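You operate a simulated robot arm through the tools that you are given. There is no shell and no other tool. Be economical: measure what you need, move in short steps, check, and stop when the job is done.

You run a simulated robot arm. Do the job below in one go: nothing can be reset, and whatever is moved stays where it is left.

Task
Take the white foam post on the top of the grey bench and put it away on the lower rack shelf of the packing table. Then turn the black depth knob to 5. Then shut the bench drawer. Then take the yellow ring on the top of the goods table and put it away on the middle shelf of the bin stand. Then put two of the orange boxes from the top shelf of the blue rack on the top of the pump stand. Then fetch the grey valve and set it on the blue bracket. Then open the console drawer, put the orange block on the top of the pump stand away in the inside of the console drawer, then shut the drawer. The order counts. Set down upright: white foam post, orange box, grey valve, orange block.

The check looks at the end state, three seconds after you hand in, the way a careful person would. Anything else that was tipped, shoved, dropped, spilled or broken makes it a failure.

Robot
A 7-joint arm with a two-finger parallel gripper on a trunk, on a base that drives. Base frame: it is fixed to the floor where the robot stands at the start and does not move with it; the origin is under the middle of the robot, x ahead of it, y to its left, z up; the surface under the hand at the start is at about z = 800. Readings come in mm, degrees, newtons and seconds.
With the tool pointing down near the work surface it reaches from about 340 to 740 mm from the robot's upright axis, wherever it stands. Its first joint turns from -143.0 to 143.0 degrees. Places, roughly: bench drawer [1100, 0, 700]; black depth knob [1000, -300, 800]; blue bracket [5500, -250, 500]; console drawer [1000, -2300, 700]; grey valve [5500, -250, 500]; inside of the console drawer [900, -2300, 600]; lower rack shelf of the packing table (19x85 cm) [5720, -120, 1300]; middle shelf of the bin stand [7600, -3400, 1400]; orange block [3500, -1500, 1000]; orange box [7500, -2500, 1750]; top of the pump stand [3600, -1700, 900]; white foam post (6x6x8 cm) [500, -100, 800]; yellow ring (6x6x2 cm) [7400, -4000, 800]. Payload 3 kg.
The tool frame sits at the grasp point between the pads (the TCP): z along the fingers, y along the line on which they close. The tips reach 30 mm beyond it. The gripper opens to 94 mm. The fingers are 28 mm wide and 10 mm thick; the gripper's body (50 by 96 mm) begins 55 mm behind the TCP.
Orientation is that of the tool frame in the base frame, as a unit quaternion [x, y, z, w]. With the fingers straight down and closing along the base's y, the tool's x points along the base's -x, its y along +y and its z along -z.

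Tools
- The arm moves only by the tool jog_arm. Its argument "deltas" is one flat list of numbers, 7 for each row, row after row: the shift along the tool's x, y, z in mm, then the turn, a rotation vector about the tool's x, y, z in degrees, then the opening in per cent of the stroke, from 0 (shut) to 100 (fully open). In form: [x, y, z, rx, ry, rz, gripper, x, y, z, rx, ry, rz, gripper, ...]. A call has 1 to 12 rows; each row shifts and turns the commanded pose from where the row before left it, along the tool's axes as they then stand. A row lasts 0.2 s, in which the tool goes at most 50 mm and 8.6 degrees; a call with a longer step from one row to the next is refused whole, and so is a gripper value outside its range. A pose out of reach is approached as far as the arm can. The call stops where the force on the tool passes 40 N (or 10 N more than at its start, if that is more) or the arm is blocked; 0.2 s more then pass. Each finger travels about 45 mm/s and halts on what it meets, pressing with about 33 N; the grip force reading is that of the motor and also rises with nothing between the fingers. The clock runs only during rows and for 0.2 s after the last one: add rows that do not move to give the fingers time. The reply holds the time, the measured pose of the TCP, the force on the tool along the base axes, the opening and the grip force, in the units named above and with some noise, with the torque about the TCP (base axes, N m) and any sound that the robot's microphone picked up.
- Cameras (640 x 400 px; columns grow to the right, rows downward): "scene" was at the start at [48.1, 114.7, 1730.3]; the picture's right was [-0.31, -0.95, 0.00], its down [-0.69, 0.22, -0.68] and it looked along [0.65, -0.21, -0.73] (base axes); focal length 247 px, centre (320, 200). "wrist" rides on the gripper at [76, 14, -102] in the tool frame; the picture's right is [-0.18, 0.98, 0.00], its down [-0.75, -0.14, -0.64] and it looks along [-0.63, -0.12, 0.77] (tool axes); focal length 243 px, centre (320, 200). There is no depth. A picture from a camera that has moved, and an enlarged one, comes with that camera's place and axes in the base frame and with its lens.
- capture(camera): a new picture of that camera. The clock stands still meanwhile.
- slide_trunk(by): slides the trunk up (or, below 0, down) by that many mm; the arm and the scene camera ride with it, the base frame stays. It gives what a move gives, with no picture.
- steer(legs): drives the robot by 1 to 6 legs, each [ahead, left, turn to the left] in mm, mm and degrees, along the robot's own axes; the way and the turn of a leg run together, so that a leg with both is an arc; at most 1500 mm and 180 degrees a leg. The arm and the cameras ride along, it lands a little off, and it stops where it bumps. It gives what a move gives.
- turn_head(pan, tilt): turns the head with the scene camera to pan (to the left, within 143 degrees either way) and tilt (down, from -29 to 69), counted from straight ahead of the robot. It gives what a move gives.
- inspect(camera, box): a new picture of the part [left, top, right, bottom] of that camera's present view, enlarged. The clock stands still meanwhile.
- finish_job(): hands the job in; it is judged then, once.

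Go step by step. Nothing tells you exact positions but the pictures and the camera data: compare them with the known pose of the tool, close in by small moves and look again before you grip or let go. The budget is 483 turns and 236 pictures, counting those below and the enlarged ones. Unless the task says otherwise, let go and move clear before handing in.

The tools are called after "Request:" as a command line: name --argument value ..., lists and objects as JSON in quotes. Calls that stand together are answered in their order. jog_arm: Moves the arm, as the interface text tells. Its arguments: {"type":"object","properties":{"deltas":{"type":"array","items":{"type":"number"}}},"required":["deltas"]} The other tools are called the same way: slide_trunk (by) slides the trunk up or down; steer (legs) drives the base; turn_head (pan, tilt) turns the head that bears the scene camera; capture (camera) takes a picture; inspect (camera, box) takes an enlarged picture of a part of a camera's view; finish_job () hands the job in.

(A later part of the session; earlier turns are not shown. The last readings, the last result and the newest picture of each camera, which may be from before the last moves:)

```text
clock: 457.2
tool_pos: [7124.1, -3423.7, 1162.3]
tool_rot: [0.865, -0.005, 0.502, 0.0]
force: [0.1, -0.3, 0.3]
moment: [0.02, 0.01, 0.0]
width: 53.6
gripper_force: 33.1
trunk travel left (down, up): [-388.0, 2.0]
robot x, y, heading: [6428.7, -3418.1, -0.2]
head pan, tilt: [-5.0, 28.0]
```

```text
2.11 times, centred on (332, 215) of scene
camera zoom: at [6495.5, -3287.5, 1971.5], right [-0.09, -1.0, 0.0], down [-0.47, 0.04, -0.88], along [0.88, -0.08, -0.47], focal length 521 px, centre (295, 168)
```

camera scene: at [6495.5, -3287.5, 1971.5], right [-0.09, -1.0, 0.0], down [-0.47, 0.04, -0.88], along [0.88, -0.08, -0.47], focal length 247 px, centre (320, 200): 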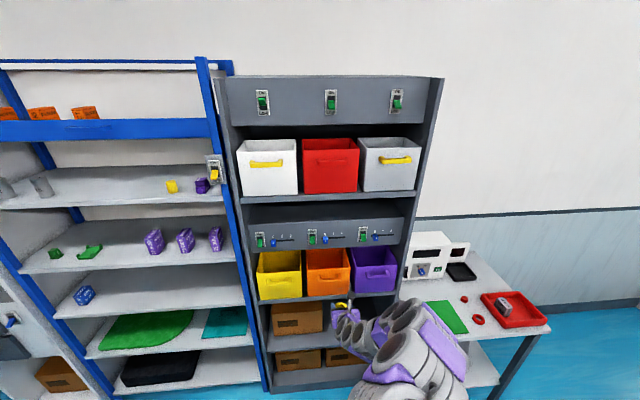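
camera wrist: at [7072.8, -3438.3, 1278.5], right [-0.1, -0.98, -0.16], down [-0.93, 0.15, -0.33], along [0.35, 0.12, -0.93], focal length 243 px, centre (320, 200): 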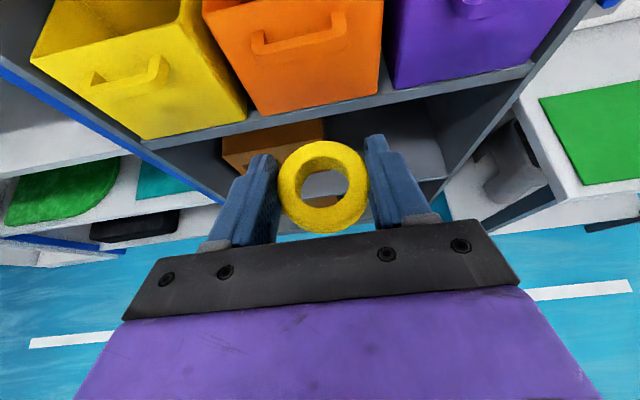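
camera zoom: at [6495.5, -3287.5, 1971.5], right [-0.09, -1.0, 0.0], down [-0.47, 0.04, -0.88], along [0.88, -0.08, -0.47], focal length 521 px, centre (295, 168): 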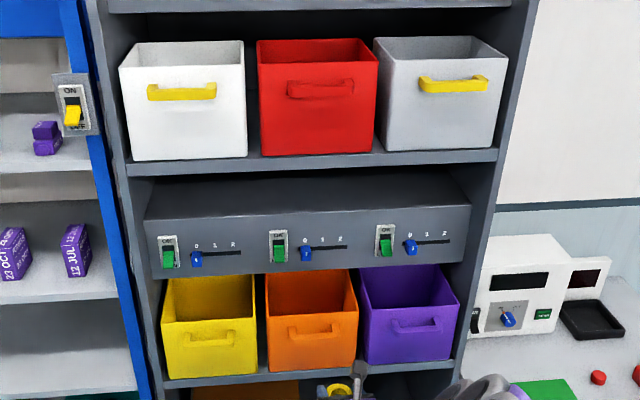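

The middle shelf is the top of the lower switch box (z≈1390), with a slot of about 85 mm under the upper shelf at about x 7405. I'll raise the arm and ease the pitch to about 20° to look into it.

Request:
jog_arm --deltas '[34.6, 0, -20, 0, 0, 0, 50, 34.6, 0, -20, 0, 0, 0, 50, 34.6, 0, -20, 0, 0, 0, 50, 34.6, 0, -20, 0, 5, 0, 50, 36, 0, -16, 0, 5, 0, 50, 38, 0, -14, 0, 0, 0, 50, 38, 0, -14, 0, 0, 0, 50, 0, 0, 0, 0, 0, 0, 50]'

Request:
capture --camera "wrist"

Request:
inspect --camera "scene" --box '[212, 120, 452, 310]'

```text
clock: 459.0
tool_pos: [7123.5, -3427.1, 1441.4]
tool_rot: [0.818, -0.004, 0.575, 0.0]
force: [0.0, 0.4, 0.1]
moment: [0.02, -0.04, -0.01]
width: 53.7
gripper_force: 33.0
trunk travel left (down, up): [-388.0, 2.0]
robot x, y, heading: [6431.4, -3420.1, 0.0]
head pan, tilt: [-5.0, 28.0]
```

```text
109 pictures are left
camera wrist: at [7052.8, -3440.9, 1547.3], right [-0.07, -0.98, -0.18], down [-0.86, 0.15, -0.49], along [0.51, 0.12, -0.85], focal length 243 px, centre (320, 200)
```

wrist: 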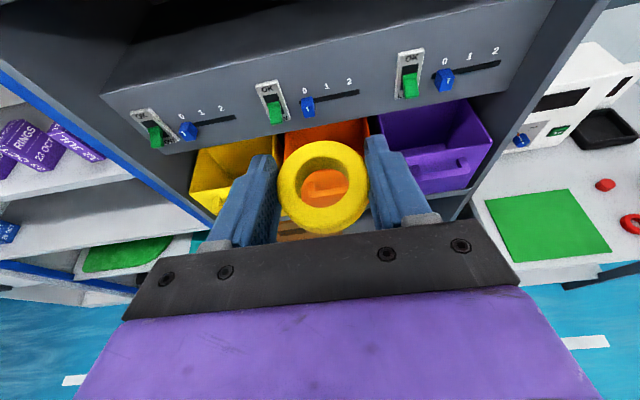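

```text
2.11 times, centred on (332, 215) of scene
camera zoom: at [6495.3, -3288.1, 1971.5], right [-0.09, -1.0, 0.0], down [-0.47, 0.04, -0.88], along [0.88, -0.08, -0.47], focal length 521 px, centre (295, 168)
```

zoom: 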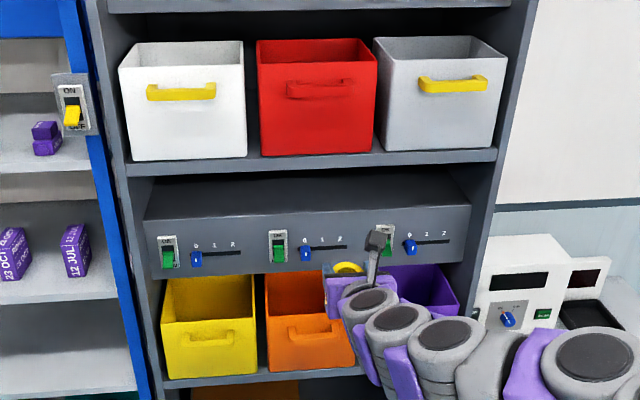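

I'll move closer (150 mm) to measure the slot edge from near.

Request:
steer --legs '[[150, 0, 0]]'

Request:
capture --camera "wrist"

Request:
capture --camera "scene"

```text
clock: 460.4
tool_pos: [7271.7, -3427.2, 1441.1]
tool_rot: [0.819, -0.005, 0.573, 0.0]
force: [0.2, 0.3, -0.3]
moment: [0.01, -0.02, -0.02]
width: 53.6
gripper_force: 33.0
trunk travel left (down, up): [-388.0, 2.0]
robot x, y, heading: [6580.1, -3422.0, 0.1]
head pan, tilt: [-5.0, 28.0]
```

```text
107 pictures are left
camera wrist: at [7201.7, -3441.5, 1547.0], right [-0.07, -0.98, -0.18], down [-0.86, 0.15, -0.49], along [0.51, 0.12, -0.85], focal length 243 px, centre (320, 200)
```

wrist: 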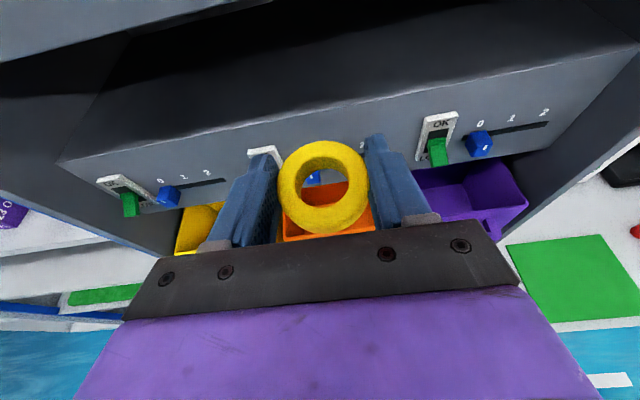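

```text
106 pictures are left
camera scene: at [6643.3, -3288.2, 1971.5], right [-0.09, -1.0, 0.0], down [-0.47, 0.04, -0.88], along [0.88, -0.08, -0.47], focal length 247 px, centre (320, 200)
```

scene: 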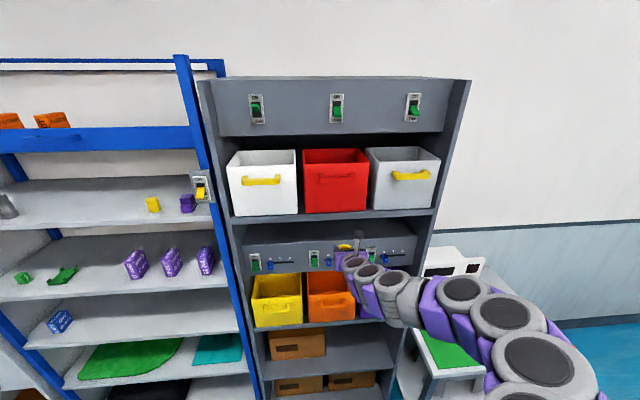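

The switch box face is at x≈7440 with its top (the shelf) at z≈1355, and the upper shelf edge is at about x 7405, z 1471. I'll flatten to about 8° pitch so the camera stays out, then enter.

Request:
jog_arm --deltas '[0, 0, 0, 0, 6, 0, 50, 0, 0, 0, 0, 6, 0, 50, -28, 0, 0, 0, 0, 0, 50, 0, 0, 0, 0, 0, 0, 50]'

Request:
capture --camera "wrist"

```text
clock: 461.4
tool_pos: [7267.0, -3427.1, 1416.6]
tool_rot: [0.753, -0.005, 0.658, 0.001]
force: [0.8, -0.3, -0.6]
moment: [0.02, 0.02, 0.01]
width: 53.6
gripper_force: 32.3
trunk travel left (down, up): [-388.0, 2.0]
robot x, y, heading: [6579.0, -3414.8, 0.1]
head pan, tilt: [-5.0, 28.0]
```

```text
105 pictures are left
camera wrist: at [7175.3, -3441.6, 1502.9], right [-0.03, -0.98, -0.19], down [-0.74, 0.15, -0.66], along [0.68, 0.12, -0.73], focal length 243 px, centre (320, 200)
```

wrist: 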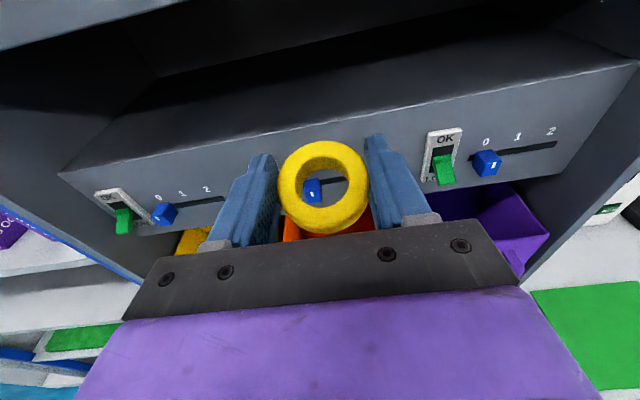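

Request:
steer --legs '[[110, 0, 0]]'

Request:
capture --camera "wrist"

```text
clock: 462.6
tool_pos: [7380.2, -3427.1, 1413.5]
tool_rot: [0.754, -0.004, 0.657, 0.0]
force: [0.9, -0.1, -0.3]
moment: [0.0, 0.0, -0.02]
width: 53.6
gripper_force: 33.0
trunk travel left (down, up): [-388.0, 2.0]
robot x, y, heading: [6692.7, -3419.5, -0.0]
head pan, tilt: [-5.0, 28.0]
```

```text
104 pictures are left
camera wrist: at [7289.1, -3441.0, 1502.2], right [-0.03, -0.98, -0.19], down [-0.74, 0.15, -0.66], along [0.67, 0.12, -0.73], focal length 243 px, centre (320, 200)
```

wrist: 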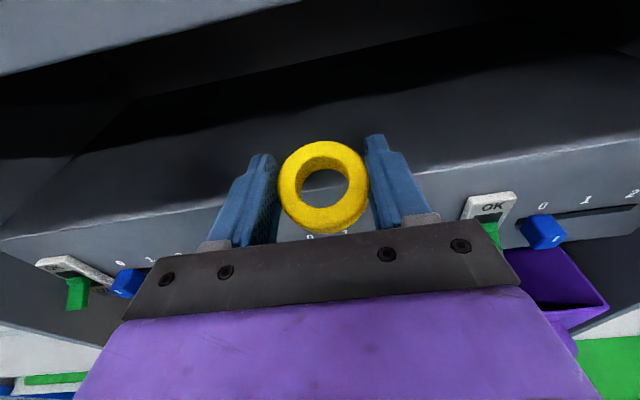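

The edge is at x≈7443, z≈1349. I'll move in 84 mm at this height.

Request:
jog_arm --deltas '[4, 0, 28, 0, 0, 0, 50, 4, 0, 28, 0, 0, 0, 50, 4, 0, 28, 0, 0, 0, 50, 0, 0, 0, 0, 0, 0, 50]'

Request:
capture --camera "wrist"

```text
clock: 463.6
tool_pos: [7464.4, -3426.2, 1415.1]
tool_rot: [0.754, -0.004, 0.657, 0.001]
force: [0.4, -0.6, -0.4]
moment: [-0.01, -0.01, 0.01]
width: 53.6
gripper_force: 32.9
trunk travel left (down, up): [-388.0, 2.0]
robot x, y, heading: [6692.4, -3419.7, -0.2]
head pan, tilt: [-5.0, 28.0]
```

```text
103 pictures are left
camera wrist: at [7372.9, -3441.3, 1503.5], right [-0.03, -0.98, -0.19], down [-0.74, 0.15, -0.66], along [0.68, 0.12, -0.73], focal length 243 px, centre (320, 200)
```

wrist: 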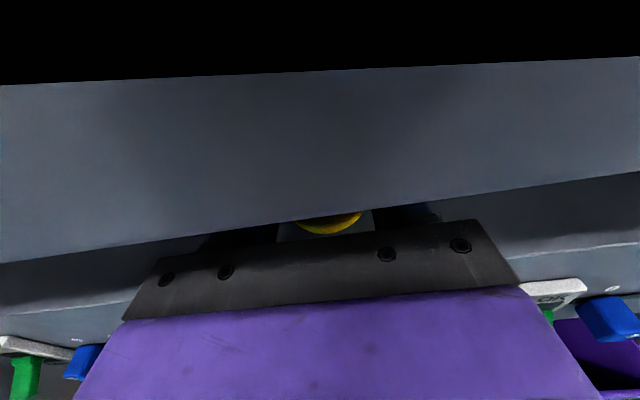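

The camera is just clear of the upper shelf. I'll lower in small steps until touch.

Request:
jog_arm --deltas '[-8, 0, 1.1, 0, 0, 0, 50, -8, 0, 1.1, 0, 0, 0, 50, -6, 0, 0.8, 0, 0, 0, 50, -3, 0, 0.4, 0, 0, 0, 50, -3, 0, 0.4, 0, 0, 0, 50, 0, 0, 0, 0, 0, 0, 50]'

Request:
jog_arm --deltas '[-2, 0, 0.3, 0, 0, 0, 50, -2, 0, 0.3, 0, 0, 0, 50, -2, 0, 0.3, 0, 0, 0, 50, 0, 0, 0, 0, 0, 0, 50]'

```text
clock: 464.9
tool_pos: [7462.7, -3426.1, 1388.4]
tool_rot: [0.753, -0.005, 0.658, 0.001]
force: [0.4, -0.3, 0.2]
moment: [-0.03, 0.04, -0.01]
width: 53.5
gripper_force: 33.0
trunk travel left (down, up): [-388.0, 2.0]
robot x, y, heading: [6691.8, -3417.1, -0.2]
head pan, tilt: [-5.0, 28.0]
```

```text
clock: 465.9
tool_pos: [7463.1, -3426.2, 1382.3]
tool_rot: [0.752, -0.004, 0.659, 0.001]
force: [3.8, 0.6, 9.0]
moment: [0.01, -0.02, 0.03]
width: 53.9
gripper_force: 32.7
trunk travel left (down, up): [-388.0, 2.0]
robot x, y, heading: [6696.4, -3419.5, 0.1]
head pan, tilt: [-5.0, 28.0]
```

Touching, as predicted. I'll release slowly.

Request:
jog_arm --deltas '[0, 0, 0, 0, 0, 0, 60, 0, 0, 0, 0, 0, 0, 66, 0, 0, 0, 0, 0, 0, 72, 0, 0, 0, 0, 0, 0, 80, 0, 0, 0, 0, 0, 0, 80]'

Request:
capture --camera "wrist"

```text
clock: 467.1
tool_pos: [7463.8, -3427.6, 1381.3]
tool_rot: [0.754, -0.004, 0.657, 0.001]
force: [-0.2, -0.8, 0.1]
moment: [0.0, 0.02, 0.01]
width: 75.2
gripper_force: 0.0
trunk travel left (down, up): [-388.0, 2.0]
robot x, y, heading: [6689.7, -3418.0, -0.2]
head pan, tilt: [-5.0, 28.0]
```

```text
102 pictures are left
camera wrist: at [7372.2, -3440.5, 1469.4], right [-0.03, -0.98, -0.19], down [-0.74, 0.15, -0.66], along [0.68, 0.12, -0.73], focal length 243 px, centre (320, 200)
```

wrist: 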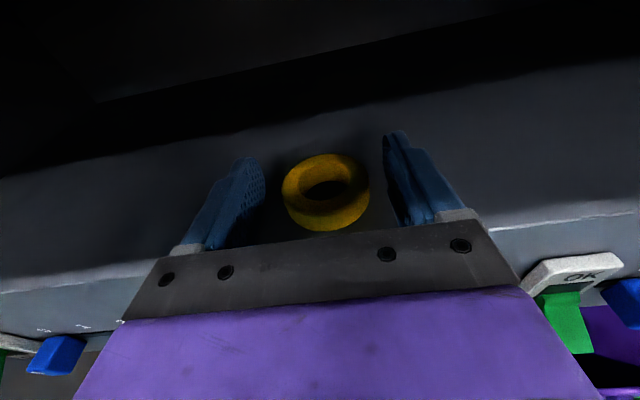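

Released. I'll withdraw straight back and check the ring.

Request:
jog_arm --deltas '[3, 0, -25, 0, 0, 0, 80, 4, 0, -35, 0, 0, 0, 80, 4, 0, -40, 0, 0, 0, 80, 0, 0, 0, 0, 0, 0, 80]'

Request:
steer --legs '[[-120, 0, 0]]'

Request:
capture --camera "wrist"

```text
clock: 468.1
tool_pos: [7365.7, -3426.4, 1403.6]
tool_rot: [0.754, -0.004, 0.656, 0.0]
force: [0.1, 0.8, 0.0]
moment: [0.01, -0.01, -0.03]
width: 75.2
gripper_force: 0.0
trunk travel left (down, up): [-388.0, 2.0]
robot x, y, heading: [6693.4, -3420.7, -0.3]
head pan, tilt: [-5.0, 28.0]
```

```text
clock: 469.4
tool_pos: [7245.3, -3425.4, 1404.8]
tool_rot: [0.754, -0.005, 0.657, 0.002]
force: [-0.9, 0.6, 1.0]
moment: [-0.01, 0.01, 0.03]
width: 75.3
gripper_force: 0.2
trunk travel left (down, up): [-388.0, 2.0]
robot x, y, heading: [6570.4, -3414.8, -0.4]
head pan, tilt: [-5.0, 28.0]
```

```text
101 pictures are left
camera wrist: at [7153.5, -3439.9, 1493.7], right [-0.03, -0.98, -0.19], down [-0.74, 0.15, -0.66], along [0.68, 0.12, -0.73], focal length 243 px, centre (320, 200)
```

wrist: 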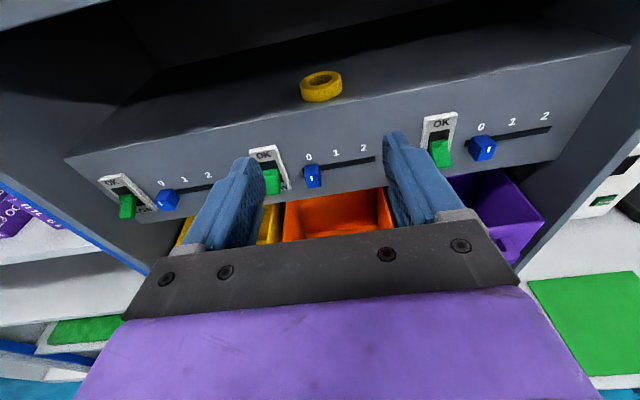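

The ring lies fully on the shelf. Next, the orange boxes on the top shelf of the blue rack; I'll shift left in front of it and look.

Request:
steer --legs '[[-100, 0, 0], [0, 950, 0]]'

Request:
turn_head --pan 0 --tilt 15

Request:
capture --camera "scene"

```text
clock: 475.1
tool_pos: [7154.2, -2495.7, 1406.3]
tool_rot: [0.753, -0.013, 0.658, 0.005]
force: [-0.1, -0.9, -0.6]
moment: [0.04, 0.0, 0.08]
width: 75.2
gripper_force: 0.0
trunk travel left (down, up): [-388.0, 2.0]
robot x, y, heading: [6483.2, -2470.0, -1.0]
head pan, tilt: [-5.0, 28.0]
```

```text
clock: 475.9
tool_pos: [7153.2, -2491.0, 1407.7]
tool_rot: [0.752, -0.012, 0.659, 0.006]
force: [-0.3, -0.6, -0.3]
moment: [-0.02, -0.04, 0.02]
width: 75.3
gripper_force: 0.0
trunk travel left (down, up): [-388.0, 2.0]
robot x, y, heading: [6485.5, -2466.2, -1.2]
head pan, tilt: [0.0, 15.0]
```

```text
100 pictures are left
camera scene: at [6551.9, -2335.8, 1992.8], right [-0.02, -1.0, 0.0], down [-0.26, 0.01, -0.97], along [0.96, -0.02, -0.26], focal length 247 px, centre (320, 200)
```

scene: 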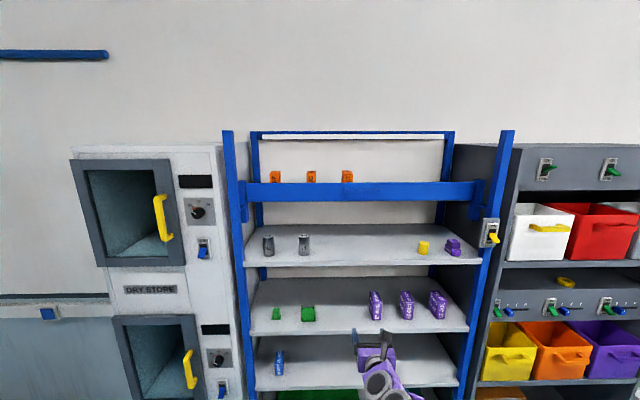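

Request:
inspect --camera "scene" --box '[215, 120, 525, 280]'

Request:
inspect --camera "scene" --box '[240, 160, 380, 220]'

```text
2.06 times, centred on (370, 200) of scene
camera zoom: at [6551.9, -2335.8, 1992.8], right [-0.02, -1.0, 0.0], down [-0.26, 0.01, -0.97], along [0.96, -0.02, -0.26], focal length 511 px, centre (217, 200)
```

zoom: 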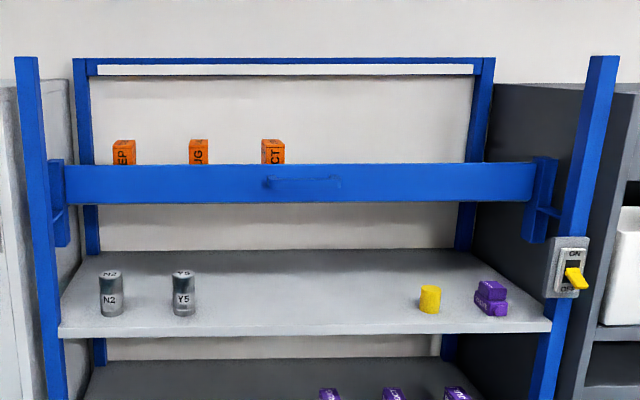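

```text
4.57 times, centred on (310, 190) of scene
camera zoom: at [6551.9, -2335.8, 1992.8], right [-0.02, -1.0, 0.0], down [-0.26, 0.01, -0.97], along [0.96, -0.02, -0.26], focal length 1131 px, centre (366, 246)
```

zoom: 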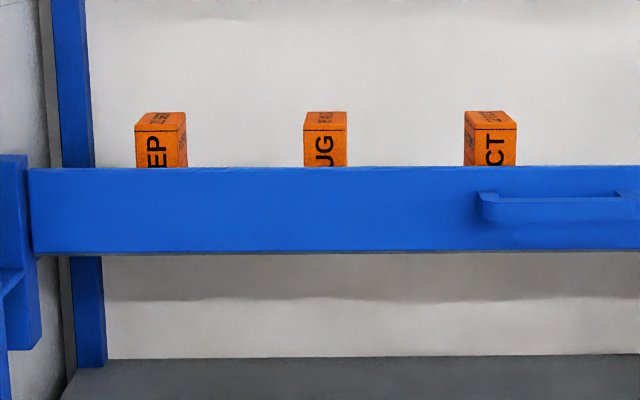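

The boxes (labelled SEP, AUG, OCT, about 40 mm wide and deeper front-to-back) stand behind a blue bar whose top is at z≈1824. A straight-down grip from above the bar should work if the arm reaches. I'll turn the tool down and test the height.

Request:
jog_arm --deltas '[20, 0, -30, 0, -8.4, 0, 80, 20, 0, -30, 0, -8.4, 0, 80, 10, 0, -40, 0, -8.4, 0, 80, 0, 0, -40, 0, -8.4, 0, 80, 0, 0, -40, 0, -8.4, 0, 80, 0, 0, -40, 0, -8.4, 0, 80, 0, 0, -30, 0, -8.4, 0, 80, 0, 0, -30, 0, -8.4, 0, 80, -10, 0, -20, 0, -8.4, 0, 80, 0, 0, 0, 0, -6.4, 0, 80]'

Request:
jog_arm --deltas '[0, 0, 0, 0, 0, -8.5, 80, 0, 0, 0, 0, 0, -8.5, 80, 0, 0, 0, 0, 0, -8.5, 80, 0, 0, 0, 0, 0, -8.5, 80, 0, 0, 0, 0, 0, -8.5, 80, 0, 0, 0, 0, 0, -8.5, 80, 0, 0, 0, 0, 0, -8.5, 80, 0, 0, 0, 0, 0, -8.5, 80, 0, 0, 0, 0, 0, -8.5, 80, 0, 0, 0, 0, 0, -8.5, 80, 0, 0, 0, 0, 0, -5, 80]'

Request:
jog_arm --deltas '[0, 0, 0, 0, 0, -8.5, 80, 0, 0, 0, 0, 0, -8.5, 80, 0, 0, 0, 0, 0, -8.5, 80, 0, 0, 0, 0, 0, -8.5, 80, 0, 0, 0, 0, 0, -8.5, 80, 0, 0, 0, 0, 0, -8.5, 80, 0, 0, 0, 0, 0, -8.5, 80, 0, 0, 0, 0, 0, -8.5, 80, 0, 0, 0, 0, 0, -8.5, 80, 0, 0, 0, 0, 0, -8.5, 80, 0, 0, 0, 0, 0, -5, 80]'

```text
clock: 478.1
tool_pos: [6938.7, -2478.3, 1631.5]
tool_rot: [1.0, -0.013, 0.002, -0.001]
force: [0.0, -0.1, 0.4]
moment: [-0.03, 0.03, 0.01]
width: 75.1
gripper_force: 0.0
trunk travel left (down, up): [-388.0, 2.0]
robot x, y, heading: [6482.9, -2466.0, -1.2]
head pan, tilt: [0.0, 15.0]
```

```text
clock: 480.4
tool_pos: [6937.8, -2482.0, 1632.1]
tool_rot: [0.716, 0.698, 0.003, 0.001]
force: [0.1, -0.1, 0.1]
moment: [0.01, -0.02, 0.0]
width: 75.4
gripper_force: 0.0
trunk travel left (down, up): [-388.0, 2.0]
robot x, y, heading: [6488.3, -2467.1, -1.4]
head pan, tilt: [0.0, 15.0]
```

```text
clock: 482.9
tool_pos: [6937.3, -2481.4, 1632.6]
tool_rot: [0.012, 1.0, 0.001, 0.003]
force: [0.4, -0.3, 0.1]
moment: [0.01, 0.0, 0.0]
width: 75.0
gripper_force: 0.0
trunk travel left (down, up): [-388.0, 2.0]
robot x, y, heading: [6485.2, -2466.3, -1.0]
head pan, tilt: [0.0, 15.0]
```

Tool-down at z 1632 works. I'll test going higher.

Request:
jog_arm --deltas '[0, 0, -45, 0, 0, 0, 80, 0, 0, -45, 0, 0, 0, 80, 0, 0, -45, 0, 0, 0, 80, 0, 0, -45, 0, 0, 0, 80, 0, 0, -45, 0, 0, 0, 80, 0, 0, -45, 0, 0, 0, 80, 0, 0, -45, 0, 0, 0, 80, 0, 0, 0, 0, 0, 0, 80]'

Request:
capture --camera "wrist"

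```text
clock: 484.6
tool_pos: [6893.3, -2473.3, 1681.2]
tool_rot: [0.014, 1.0, 0.002, 0.005]
force: [0.6, 0.7, 0.6]
moment: [0.01, 0.01, -0.03]
width: 75.2
gripper_force: 0.1
out of reach, approached as far as the arm can: row 1, 2, 3, 4, 5, 6, 7
trunk travel left (down, up): [-388.0, 2.0]
robot x, y, heading: [6483.6, -2467.1, -1.3]
head pan, tilt: [0.0, 15.0]
```

```text
97 pictures are left
camera wrist: at [6816.8, -2457.7, 1781.9], right [0.21, 0.98, 0.01], down [0.74, -0.16, 0.65], along [0.64, -0.13, -0.76], focal length 243 px, centre (320, 200)
```

wrist: 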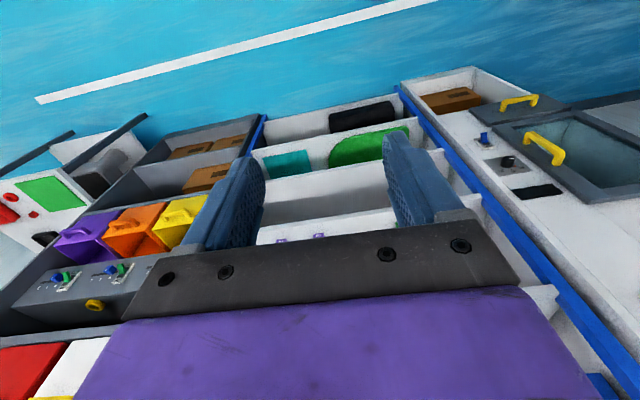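

Pointing down tops out at z≈1681, so the boxes can't be reached that way. The bar has a handle and sits on brackets, so it may be a pull-down shelf. I'll look closely at the brackets and handle.

Request:
inspect --camera "scene" --box '[220, 120, 300, 280]'

Request:
inspect --camera "scene" --box '[420, 120, 520, 260]'

Request:
inspect --camera "scene" --box '[320, 165, 420, 225]'

```text
2.50 times, centred on (260, 200) of scene
camera zoom: at [6550.8, -2331.1, 1992.6], right [-0.02, -1.0, 0.0], down [-0.26, 0.01, -0.97], along [0.97, -0.02, -0.26], focal length 618 px, centre (470, 200)
```

zoom: 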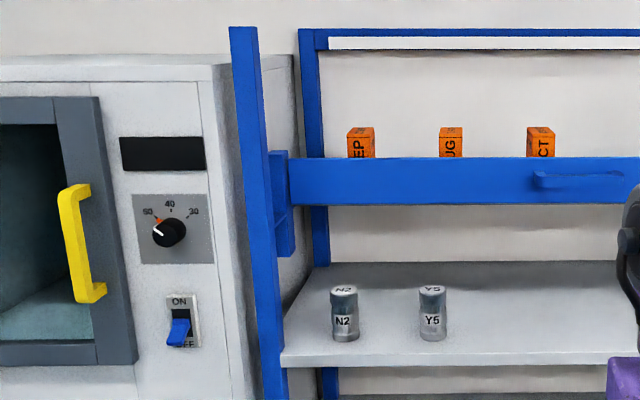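

```text
2.86 times, centred on (470, 190) of scene
camera zoom: at [6550.8, -2331.1, 1992.6], right [-0.02, -1.0, 0.0], down [-0.26, 0.01, -0.97], along [0.97, -0.02, -0.26], focal length 707 px, centre (-109, 229)
```

zoom: 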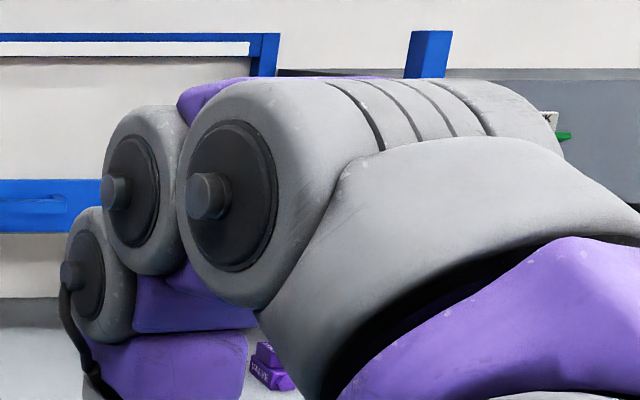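

```text
6.40 times, centred on (370, 195) of scene
camera zoom: at [6550.8, -2331.1, 1992.6], right [-0.02, -1.0, 0.0], down [-0.26, 0.01, -0.97], along [0.97, -0.02, -0.26], focal length 1583 px, centre (0, 232)
```

zoom: 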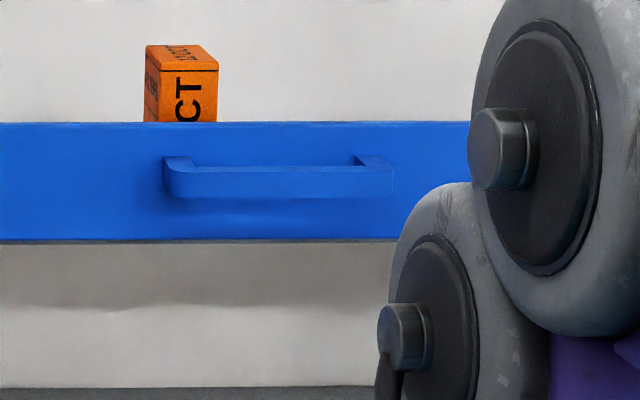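

The bar looks like the front of a pull-down (or pull-out) top shelf with a grip handle at about [7365,-2499,1793]. I'll orient the gripper horizontally with vertical closing so it can take the handle.

Request:
jog_arm --deltas '[0, 0, 20, 0, 0, 8.2, 80, 0, 0, 20, 0, 0, 8.2, 80, 0, 0, 0, 0, 0, 8.2, 80, 0, 0, 0, 0, 0, 8.2, 80, 0, 0, 0, 0, 0, 8.2, 80, 0, 0, 0, 0, 0, 8.2, 80, 0, 0, 0, 0, 0, 8.2, 80, 0, 0, 0, 0, 0, 8.2, 80, 0, 0, 0, 0, 0, 8.2, 80, 0, 0, 0, 0, 0, 8.2, 80, 0, 0, 0, 0, 0, 8, 80]'

Request:
jog_arm --deltas '[0, 20, 0, -8.2, 0, 0, 80, 0, 20, 0, -8.2, 0, 0, 80, 0, 30, 0, -8.2, 0, 0, 80, 0, 30, 0, -8.2, 0, 0, 80, 0, 30, 10, -8.2, 0, 0, 80, 0, 30, 20, -8.2, 0, 0, 80, 0, 30, 20, -8.2, 0, 0, 80, 0, 30, 20, -8.2, 0, 0, 80, 0, 30, 20, -8.2, 0, 0, 80, 0, 30, 20, -8.2, 0, 0, 80, 0, 30, 0, -8, 0, 0, 80, 0, 0, 0, 0, 0, 0, 80]'

Request:
capture --camera "wrist"

```text
clock: 487.1
tool_pos: [6894.2, -2472.9, 1643.1]
tool_rot: [0.717, 0.697, 0.004, 0.001]
force: [-0.8, -0.2, 0.1]
moment: [0.0, 0.01, 0.03]
width: 75.3
gripper_force: 0.0
trunk travel left (down, up): [-388.0, 2.0]
robot x, y, heading: [6487.1, -2468.6, -0.9]
head pan, tilt: [0.0, 15.0]
```

```text
clock: 489.6
tool_pos: [7185.8, -2481.0, 1775.8]
tool_rot: [0.505, 0.491, 0.496, 0.507]
force: [-0.5, -0.6, 0.7]
moment: [0.02, 0.0, -0.03]
width: 75.3
gripper_force: 0.1
trunk travel left (down, up): [-388.0, 2.0]
robot x, y, heading: [6487.7, -2468.3, -1.6]
head pan, tilt: [0.0, 15.0]
```

```text
93 pictures are left
camera wrist: at [7084.6, -2402.0, 1789.0], right [-0.01, -0.19, 0.98], down [-0.66, -0.74, -0.15], along [0.75, -0.65, -0.12], focal length 243 px, centre (320, 200)
```

wrist: 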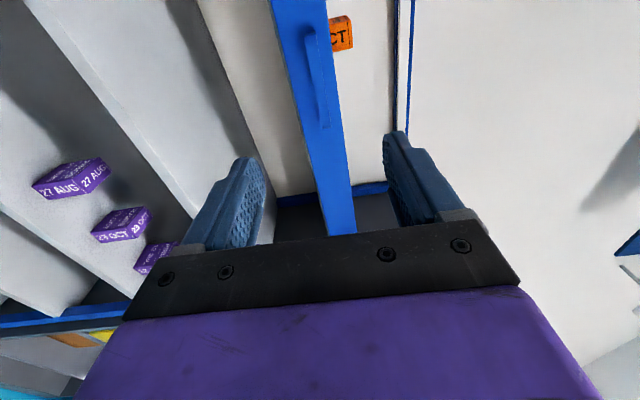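

The gripper reaches, and the handle is almost straight ahead at z≈1773. I'll move closer.

Request:
steer --legs '[[110, 0, 0]]'

Request:
capture --camera "wrist"

```text
clock: 490.9
tool_pos: [7296.7, -2480.3, 1776.5]
tool_rot: [0.507, 0.491, 0.495, 0.507]
force: [0.3, 0.2, -0.5]
moment: [-0.04, -0.03, -0.02]
width: 75.3
gripper_force: 0.0
trunk travel left (down, up): [-388.0, 2.0]
robot x, y, heading: [6597.3, -2468.0, -1.0]
head pan, tilt: [0.0, 15.0]
```

```text
92 pictures are left
camera wrist: at [7196.0, -2402.6, 1788.8], right [-0.01, -0.19, 0.98], down [-0.66, -0.74, -0.15], along [0.75, -0.65, -0.12], focal length 243 px, centre (320, 200)
```

wrist: 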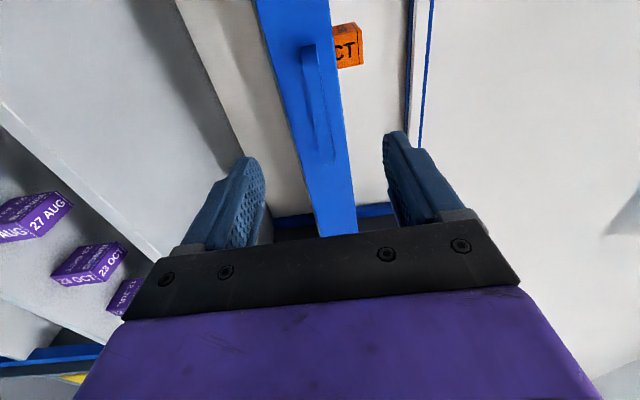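

Aligned. I'll advance 64 mm with the fingers open above and below the handle.

Request:
jog_arm --deltas '[0, 0, 22, 0, 0, 0, 80, 0, 0, 22, 0, 0, 0, 80, 0, 0, 20, 0, 0, 0, 80, 0, 0, 0, 0, 0, 0, 80]'

Request:
capture --camera "wrist"

```text
clock: 491.9
tool_pos: [7358.1, -2482.1, 1777.6]
tool_rot: [0.505, 0.49, 0.497, 0.508]
force: [-0.1, -0.5, 0.2]
moment: [0.01, 0.02, -0.02]
width: 74.9
gripper_force: 0.0
trunk travel left (down, up): [-388.0, 2.0]
robot x, y, heading: [6593.8, -2468.5, -1.1]
head pan, tilt: [0.0, 15.0]
```

```text
91 pictures are left
camera wrist: at [7257.5, -2403.3, 1790.9], right [-0.01, -0.19, 0.98], down [-0.66, -0.74, -0.15], along [0.75, -0.65, -0.11], focal length 243 px, centre (320, 200)
```

wrist: 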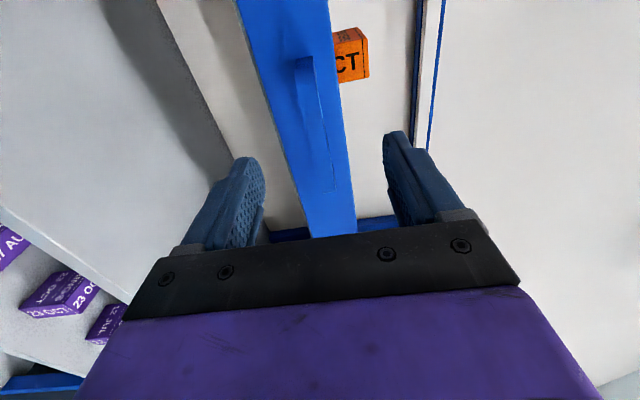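

The handle is further than estimated (x≈7420–7450). I'll keep advancing carefully.

Request:
steer --legs '[[45, 0, 0]]'

Request:
capture --camera "wrist"

```text
clock: 492.8
tool_pos: [7402.9, -2483.0, 1778.3]
tool_rot: [0.506, 0.491, 0.496, 0.507]
force: [0.3, -0.6, -0.8]
moment: [-0.02, 0.0, -0.01]
width: 75.2
gripper_force: 0.0
trunk travel left (down, up): [-388.0, 2.0]
robot x, y, heading: [6638.7, -2470.2, -0.9]
head pan, tilt: [0.0, 15.0]
```

```text
90 pictures are left
camera wrist: at [7302.2, -2404.3, 1790.1], right [-0.01, -0.19, 0.98], down [-0.66, -0.74, -0.15], along [0.75, -0.65, -0.12], focal length 243 px, centre (320, 200)
```

wrist: 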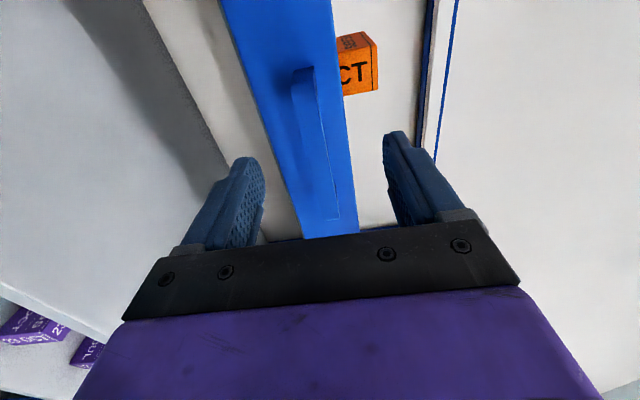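

Handle outer face is at about x≈7428. I'll advance 24 mm more and close gently.

Request:
jog_arm --deltas '[0, -2, 12, 0, 0, 0, 80, 0, 0, 12, 0, 0, 0, 80, 0, 0, 0, 0, 0, 0, 80]'

Request:
capture --camera "wrist"

```text
clock: 493.6
tool_pos: [7424.7, -2480.8, 1776.6]
tool_rot: [0.504, 0.492, 0.497, 0.508]
force: [0.3, 0.5, 0.6]
moment: [0.0, 0.01, -0.01]
width: 75.3
gripper_force: 0.2
trunk travel left (down, up): [-388.0, 2.0]
robot x, y, heading: [6639.9, -2473.9, -1.2]
head pan, tilt: [0.0, 15.0]
```

```text
89 pictures are left
camera wrist: at [7325.0, -2403.4, 1788.9], right [-0.01, -0.19, 0.98], down [-0.66, -0.74, -0.15], along [0.75, -0.65, -0.11], focal length 243 px, centre (320, 200)
```

wrist: 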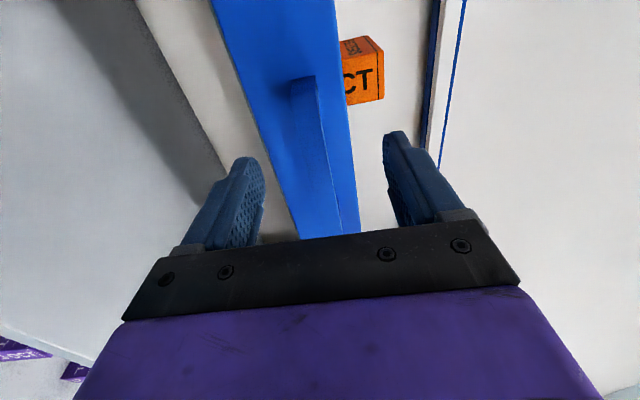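

Request:
jog_arm --deltas '[0, 0, 0, 0, 0, 0, 60, 0, 0, 0, 0, 0, 0, 40, 0, 0, 0, 0, 0, 0, 25, 0, 0, 0, 0, 0, 0, 10, 0, 0, 0, 0, 0, 0, 5, 0, 0, 0, 0, 0, 0, 5, 0, 0, 0, 0, 0, 0, 5]'

Request:
capture --camera "wrist"

```text
clock: 495.1
tool_pos: [7426.1, -2482.3, 1774.1]
tool_rot: [0.505, 0.491, 0.497, 0.507]
force: [-0.4, 0.2, 0.2]
moment: [-0.01, 0.04, -0.02]
width: 4.6
gripper_force: 0.0
trunk travel left (down, up): [-388.0, 2.0]
robot x, y, heading: [6638.5, -2472.1, -1.1]
head pan, tilt: [0.0, 15.0]
```

```text
88 pictures are left
camera wrist: at [7326.2, -2404.6, 1788.1], right [-0.01, -0.19, 0.98], down [-0.66, -0.74, -0.15], along [0.75, -0.65, -0.12], focal length 243 px, centre (320, 200)
```

wrist: 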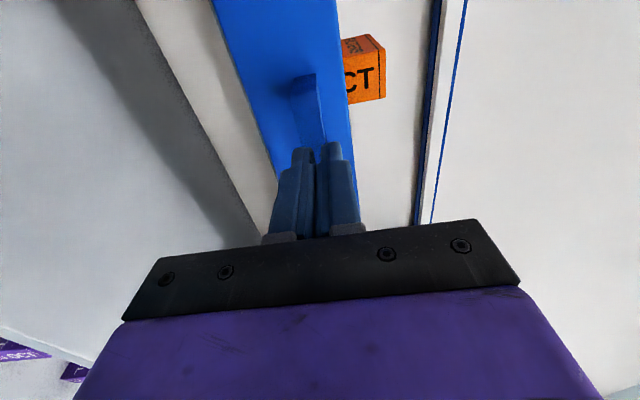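

Not far enough yet. I'll open and advance in small steps.

Request:
jog_arm --deltas '[0, 0, 0, 0, 0, 0, 40, 0, 0, 0, 0, 0, 0, 60, 0, 0, 0, 0, 0, 0, 60, 0, 0, 12, 0, 0, 0, 60, 0, 0, 12, 0, 0, 0, 60, 0, 0, 10, 0, 0, 0, 60, 0, 0, 0, 0, 0, 0, 60]'

Request:
capture --camera "wrist"

```text
clock: 496.8
tool_pos: [7459.5, -2482.6, 1776.8]
tool_rot: [0.506, 0.491, 0.496, 0.507]
force: [0.1, -0.3, 0.2]
moment: [-0.02, -0.01, 0.0]
width: 56.4
gripper_force: 0.1
trunk travel left (down, up): [-388.0, 2.0]
robot x, y, heading: [6640.5, -2472.1, -0.6]
head pan, tilt: [0.0, 15.0]
```

```text
87 pictures are left
camera wrist: at [7360.1, -2404.5, 1789.2], right [-0.01, -0.19, 0.98], down [-0.66, -0.74, -0.15], along [0.75, -0.65, -0.12], focal length 243 px, centre (320, 200)
```

wrist: 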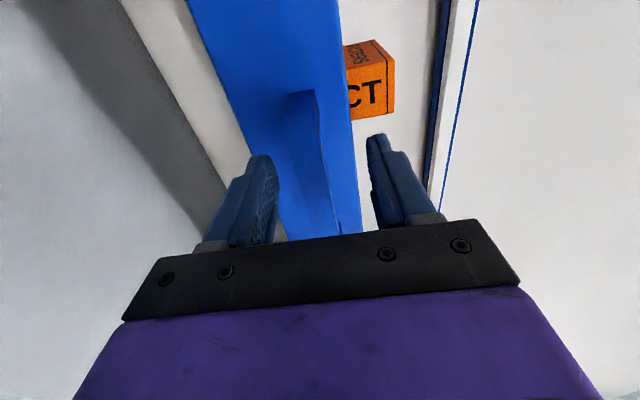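

Request:
jog_arm --deltas '[0, 0, 8, 0, 0, 0, 60, 0, 0, 0, 0, 0, 0, 40, 0, 0, 0, 0, 0, 0, 25, 0, 0, 0, 0, 0, 0, 10, 0, 0, 0, 0, 0, 0, 5, 0, 0, 0, 0, 0, 0, 5, 0, 0, 0, 0, 0, 0, 5]'

Request:
capture --camera "wrist"

```text
clock: 498.4
tool_pos: [7466.5, -2484.3, 1771.1]
tool_rot: [0.508, 0.495, 0.493, 0.504]
force: [1.1, -0.6, -15.4]
moment: [-0.45, 0.19, 0.1]
width: 15.6
gripper_force: 45.0
out of reach, approached as far as the arm can: row 1
trunk travel left (down, up): [-388.0, 2.0]
robot x, y, heading: [6637.7, -2473.5, -0.9]
head pan, tilt: [0.0, 15.0]
stopped in row 7: the force on the tool passed its limit at 41 N (the readings are from after the stop); the commanded pose is now the measured one
```

```text
86 pictures are left
camera wrist: at [7365.6, -2405.1, 1785.9], right [0.0, -0.19, 0.98], down [-0.66, -0.74, -0.14], along [0.75, -0.65, -0.12], focal length 243 px, centre (320, 200)
```

wrist: 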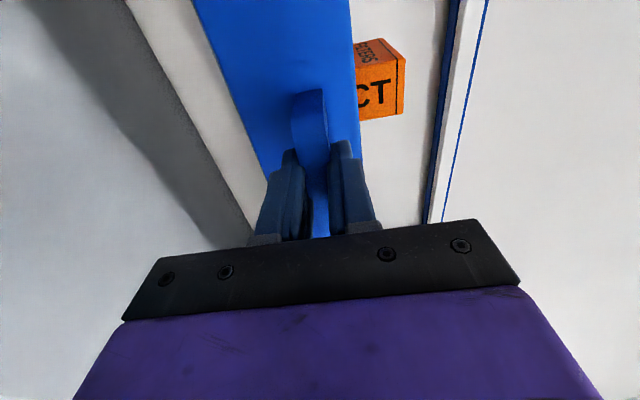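

I have the handle (15.6 mm). I'll test: first a gentle pull downward.

Request:
jog_arm --deltas '[0, -6, 0, 0, 0, 0, 5, 0, -6, 0, 0, 0, 0, 5, 0, -6, 0, 0, 0, 0, 5, 0, 0, 0, 0, 0, 0, 5]'

```text
clock: 499.4
tool_pos: [7466.2, -2484.7, 1757.8]
tool_rot: [0.508, 0.492, 0.494, 0.506]
force: [18.9, -0.5, 4.4]
moment: [-0.36, -0.19, -0.52]
width: 15.3
gripper_force: 44.8
trunk travel left (down, up): [-388.0, 2.0]
robot x, y, heading: [6636.6, -2471.7, -1.2]
head pan, tilt: [0.0, 15.0]
```

It yields downward with little force. I'll continue and see whether the shelf comes along.

Request:
jog_arm --deltas '[0, -10, 0, 0, 0, 0, 5, 0, -10, 0, 0, 0, 0, 5, 0, -10, 0, 0, 0, 0, 5, 0, 0, 0, 0, 0, 0, 5]'

Request:
capture --camera "scene"

Request:
capture --camera "wrist"

```text
clock: 500.4
tool_pos: [7465.0, -2484.8, 1726.3]
tool_rot: [0.507, 0.493, 0.495, 0.506]
force: [17.5, -2.2, -6.2]
moment: [-0.43, 0.09, 0.0]
width: 15.3
gripper_force: 44.7
trunk travel left (down, up): [-388.0, 2.0]
robot x, y, heading: [6639.3, -2470.4, -1.0]
head pan, tilt: [0.0, 15.0]
```

```text
85 pictures are left
camera scene: at [6718.1, -2333.7, 1992.1], right [-0.02, -1.0, 0.0], down [-0.27, 0.0, -0.96], along [0.96, -0.02, -0.27], focal length 247 px, centre (320, 200)
```

scene: 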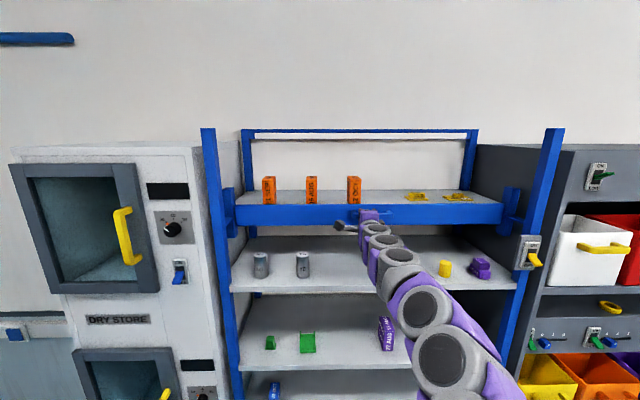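

```text
84 pictures are left
camera wrist: at [7365.3, -2405.2, 1739.4], right [0.0, -0.19, 0.98], down [-0.66, -0.74, -0.14], along [0.75, -0.65, -0.12], focal length 243 px, centre (320, 200)
```

wrist: 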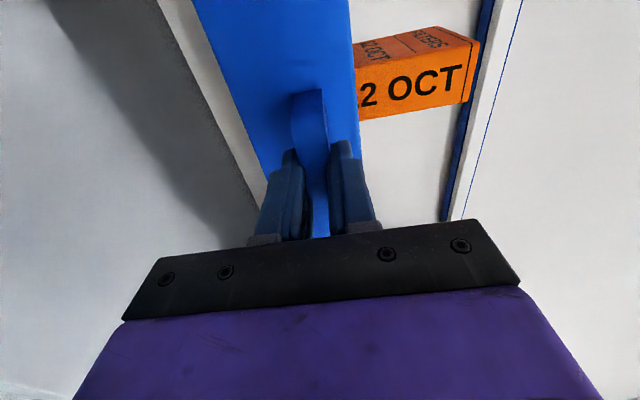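

The bar is a gate: it slides down while the boxes stay put. I'll lower it further.

Request:
jog_arm --deltas '[0, -12, 0, 0, 0, 0, 5, 0, -12, 0, 0, 0, 0, 5, 0, -12, 0, 0, 0, 0, 5, 0, -12, 0, 0, 0, 0, 5, 0, 0, 0, 0, 0, 0, 5]'

Request:
capture --camera "scene"

```text
clock: 501.1
tool_pos: [7462.1, -2484.3, 1708.3]
tool_rot: [0.504, 0.49, 0.497, 0.508]
force: [30.5, -3.7, -4.2]
moment: [-0.57, 0.09, -0.59]
width: 15.7
gripper_force: 44.8
trunk travel left (down, up): [-388.0, 2.0]
robot x, y, heading: [6639.3, -2473.8, -0.9]
head pan, tilt: [0.0, 15.0]
stopped in row 3: the force on the tool passed its limit at 47 N (the readings are from after the stop); the commanded pose is now the measured one
```

```text
83 pictures are left
camera scene: at [6726.2, -2333.3, 1991.7], right [-0.02, -1.0, 0.0], down [-0.27, 0.0, -0.96], along [0.96, -0.02, -0.27], focal length 247 px, centre (320, 200)
```

scene: 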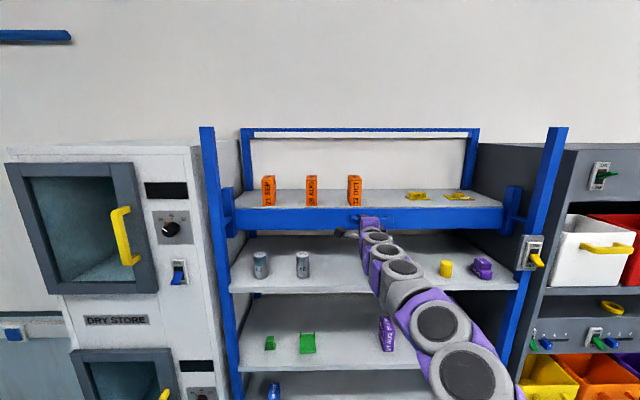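

The gate has reached its lower stop, just at the shelf surface. I'll let go and back out.

Request:
jog_arm --deltas '[0, 0, 0, 0, 0, 0, 30, 0, 0, 0, 0, 0, 0, 55, 0, 0, 0, 0, 0, 0, 60, 0, 0, -30, 0, 0, 0, 60, 0, 0, -40, 0, 0, 0, 60, 0, 0, -40, 0, 0, 0, 60, 0, 0, 0, 0, 0, 0, 60]'

Request:
steer --legs '[[-100, 0, 0]]'

Request:
inspect --camera "scene" --box '[225, 130, 505, 250]'

Request:
capture --camera "wrist"

```text
clock: 502.6
tool_pos: [7345.0, -2478.8, 1707.3]
tool_rot: [0.503, 0.489, 0.499, 0.509]
force: [-1.0, -0.1, -0.9]
moment: [0.0, -0.01, -0.03]
width: 56.5
gripper_force: 0.1
trunk travel left (down, up): [-388.0, 2.0]
robot x, y, heading: [6635.1, -2470.4, -0.8]
head pan, tilt: [0.0, 15.0]
```

```text
clock: 503.8
tool_pos: [7242.4, -2475.2, 1710.3]
tool_rot: [0.502, 0.489, 0.499, 0.51]
force: [-0.7, -1.0, 0.3]
moment: [-0.02, -0.01, 0.0]
width: 56.3
gripper_force: 0.0
trunk travel left (down, up): [-388.0, 2.0]
robot x, y, heading: [6542.1, -2470.2, -0.9]
head pan, tilt: [0.0, 15.0]
```

```text
2.29 times, centred on (365, 190) of scene
camera zoom: at [6607.6, -2329.1, 1992.4], right [-0.02, -1.0, 0.0], down [-0.26, 0.0, -0.97], along [0.97, -0.02, -0.26], focal length 565 px, centre (217, 223)
```

zoom: 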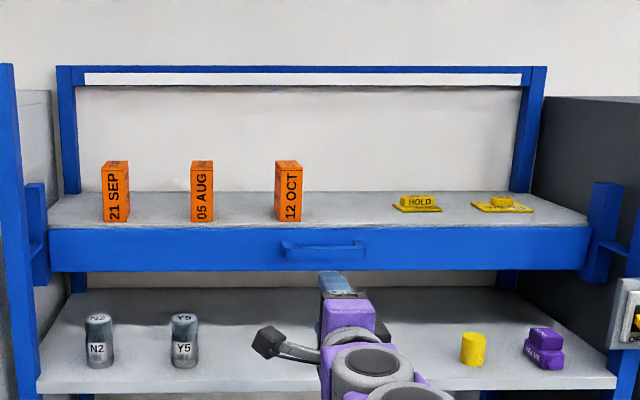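

```text
81 pictures are left
camera wrist: at [7142.1, -2397.2, 1721.5], right [-0.02, -0.19, 0.98], down [-0.66, -0.74, -0.15], along [0.75, -0.65, -0.11], focal length 243 px, centre (320, 200)
```

wrist: 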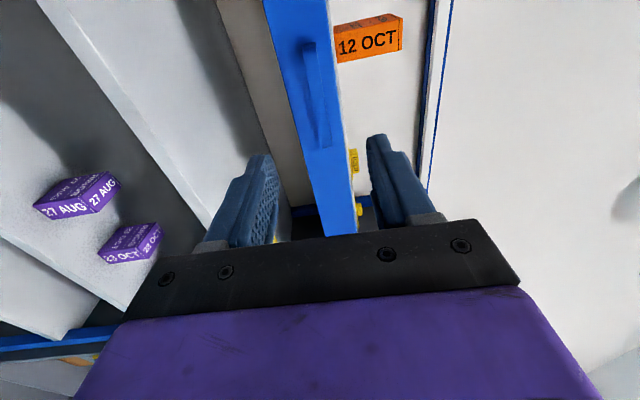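

The gate stays down, and the three boxes (SEP, AUG, OCT) stand on the z≈1750 shelf, about 40 mm wide and 84 mm tall. I'll roll the gripper to close sideways (camera on top) and go for the OCT box.

Request:
jog_arm --deltas '[0, 0, 0, 0, 0, 8.2, 75, 0, 0, 0, 0, 0, 8.2, 75, 0, 0, 0, 0, 0, 8.2, 75, 0, 0, 0, 0, 0, 8.2, 75, 0, 0, 0, 0, 0, 8.2, 75, 0, 0, 0, 0, 0, 8.2, 75, 0, 0, 0, 0, 0, 8.2, 75, 0, 0, 0, 0, 0, 8.2, 75, 0, 0, 0, 0, 0, 8.2, 75, 0, 0, 0, 0, 0, 8.2, 75, 0, 0, 0, 0, 0, 8, 75]'

Request:
jog_arm --deltas '[40, 0, 0, 0, 0, 0, 75, 40, 0, 0, 0, 0, 0, 75, 15, 0, 0, 0, 0, 0, 75, 0, 0, 0, 0, 0, 0, 75]'

Request:
capture --camera "wrist"

```text
clock: 506.2
tool_pos: [7241.7, -2477.5, 1709.9]
tool_rot: [0.701, -0.01, 0.714, 0.006]
force: [0.3, 0.5, 0.3]
moment: [-0.02, -0.05, 0.02]
width: 70.5
gripper_force: 0.0
trunk travel left (down, up): [-388.0, 2.0]
robot x, y, heading: [6540.0, -2468.4, -1.0]
head pan, tilt: [0.0, 15.0]
```

```text
clock: 507.2
tool_pos: [7241.3, -2477.5, 1807.1]
tool_rot: [0.701, -0.01, 0.713, 0.008]
force: [0.4, -1.1, 0.1]
moment: [-0.06, 0.0, 0.01]
width: 70.3
gripper_force: 0.0
trunk travel left (down, up): [-388.0, 2.0]
robot x, y, heading: [6540.1, -2468.6, -0.9]
head pan, tilt: [0.0, 15.0]
```

```text
80 pictures are left
camera wrist: at [7135.8, -2490.2, 1879.2], right [-0.02, -0.98, -0.19], down [-0.62, 0.16, -0.77], along [0.78, 0.1, -0.62], focal length 243 px, centre (320, 200)
```

wrist: 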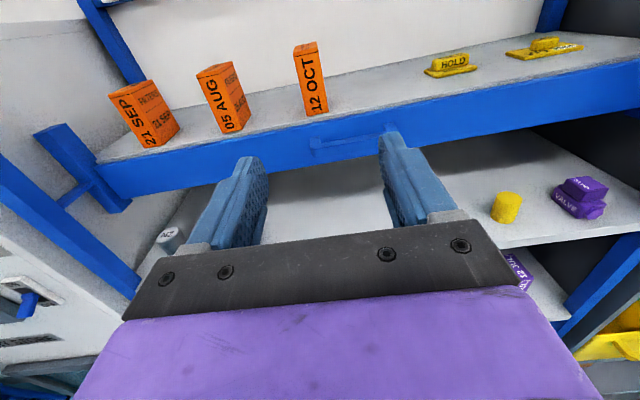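

The OCT box is at y≈-2471 with its front at x≈7518. I'll align and drive in.

Request:
jog_arm --deltas '[-14, -14, 0, 0, 0, 0, 75, 0, 0, 0, 0, 0, 0, 75]'

Request:
steer --legs '[[210, 0, 0]]'

Request:
capture --camera "wrist"

```text
clock: 507.8
tool_pos: [7239.0, -2463.4, 1792.7]
tool_rot: [0.7, -0.01, 0.714, 0.007]
force: [-0.4, -0.2, 0.2]
moment: [0.02, 0.03, 0.0]
width: 70.5
gripper_force: 0.1
trunk travel left (down, up): [-388.0, 2.0]
robot x, y, heading: [6537.1, -2466.3, -1.0]
head pan, tilt: [0.0, 15.0]
```

```text
clock: 509.4
tool_pos: [7450.9, -2468.8, 1790.8]
tool_rot: [0.7, -0.011, 0.714, 0.007]
force: [0.6, 1.1, -0.1]
moment: [0.0, 0.01, 0.0]
width: 70.6
gripper_force: 0.1
trunk travel left (down, up): [-388.0, 2.0]
robot x, y, heading: [6750.5, -2469.8, -1.0]
head pan, tilt: [0.0, 15.0]
```

```text
79 pictures are left
camera wrist: at [7346.2, -2480.6, 1864.4], right [-0.02, -0.98, -0.19], down [-0.62, 0.16, -0.76], along [0.78, 0.1, -0.62], focal length 243 px, centre (320, 200)
```

wrist: 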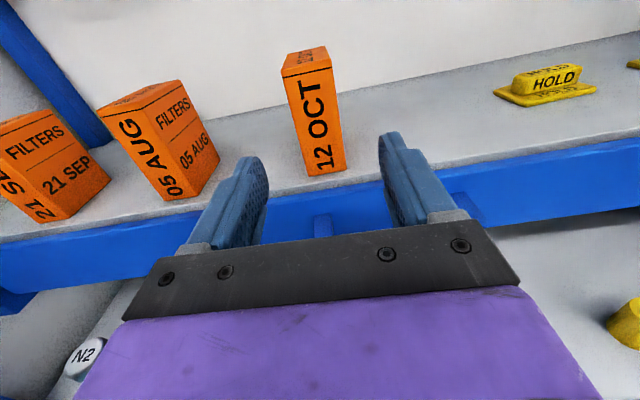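

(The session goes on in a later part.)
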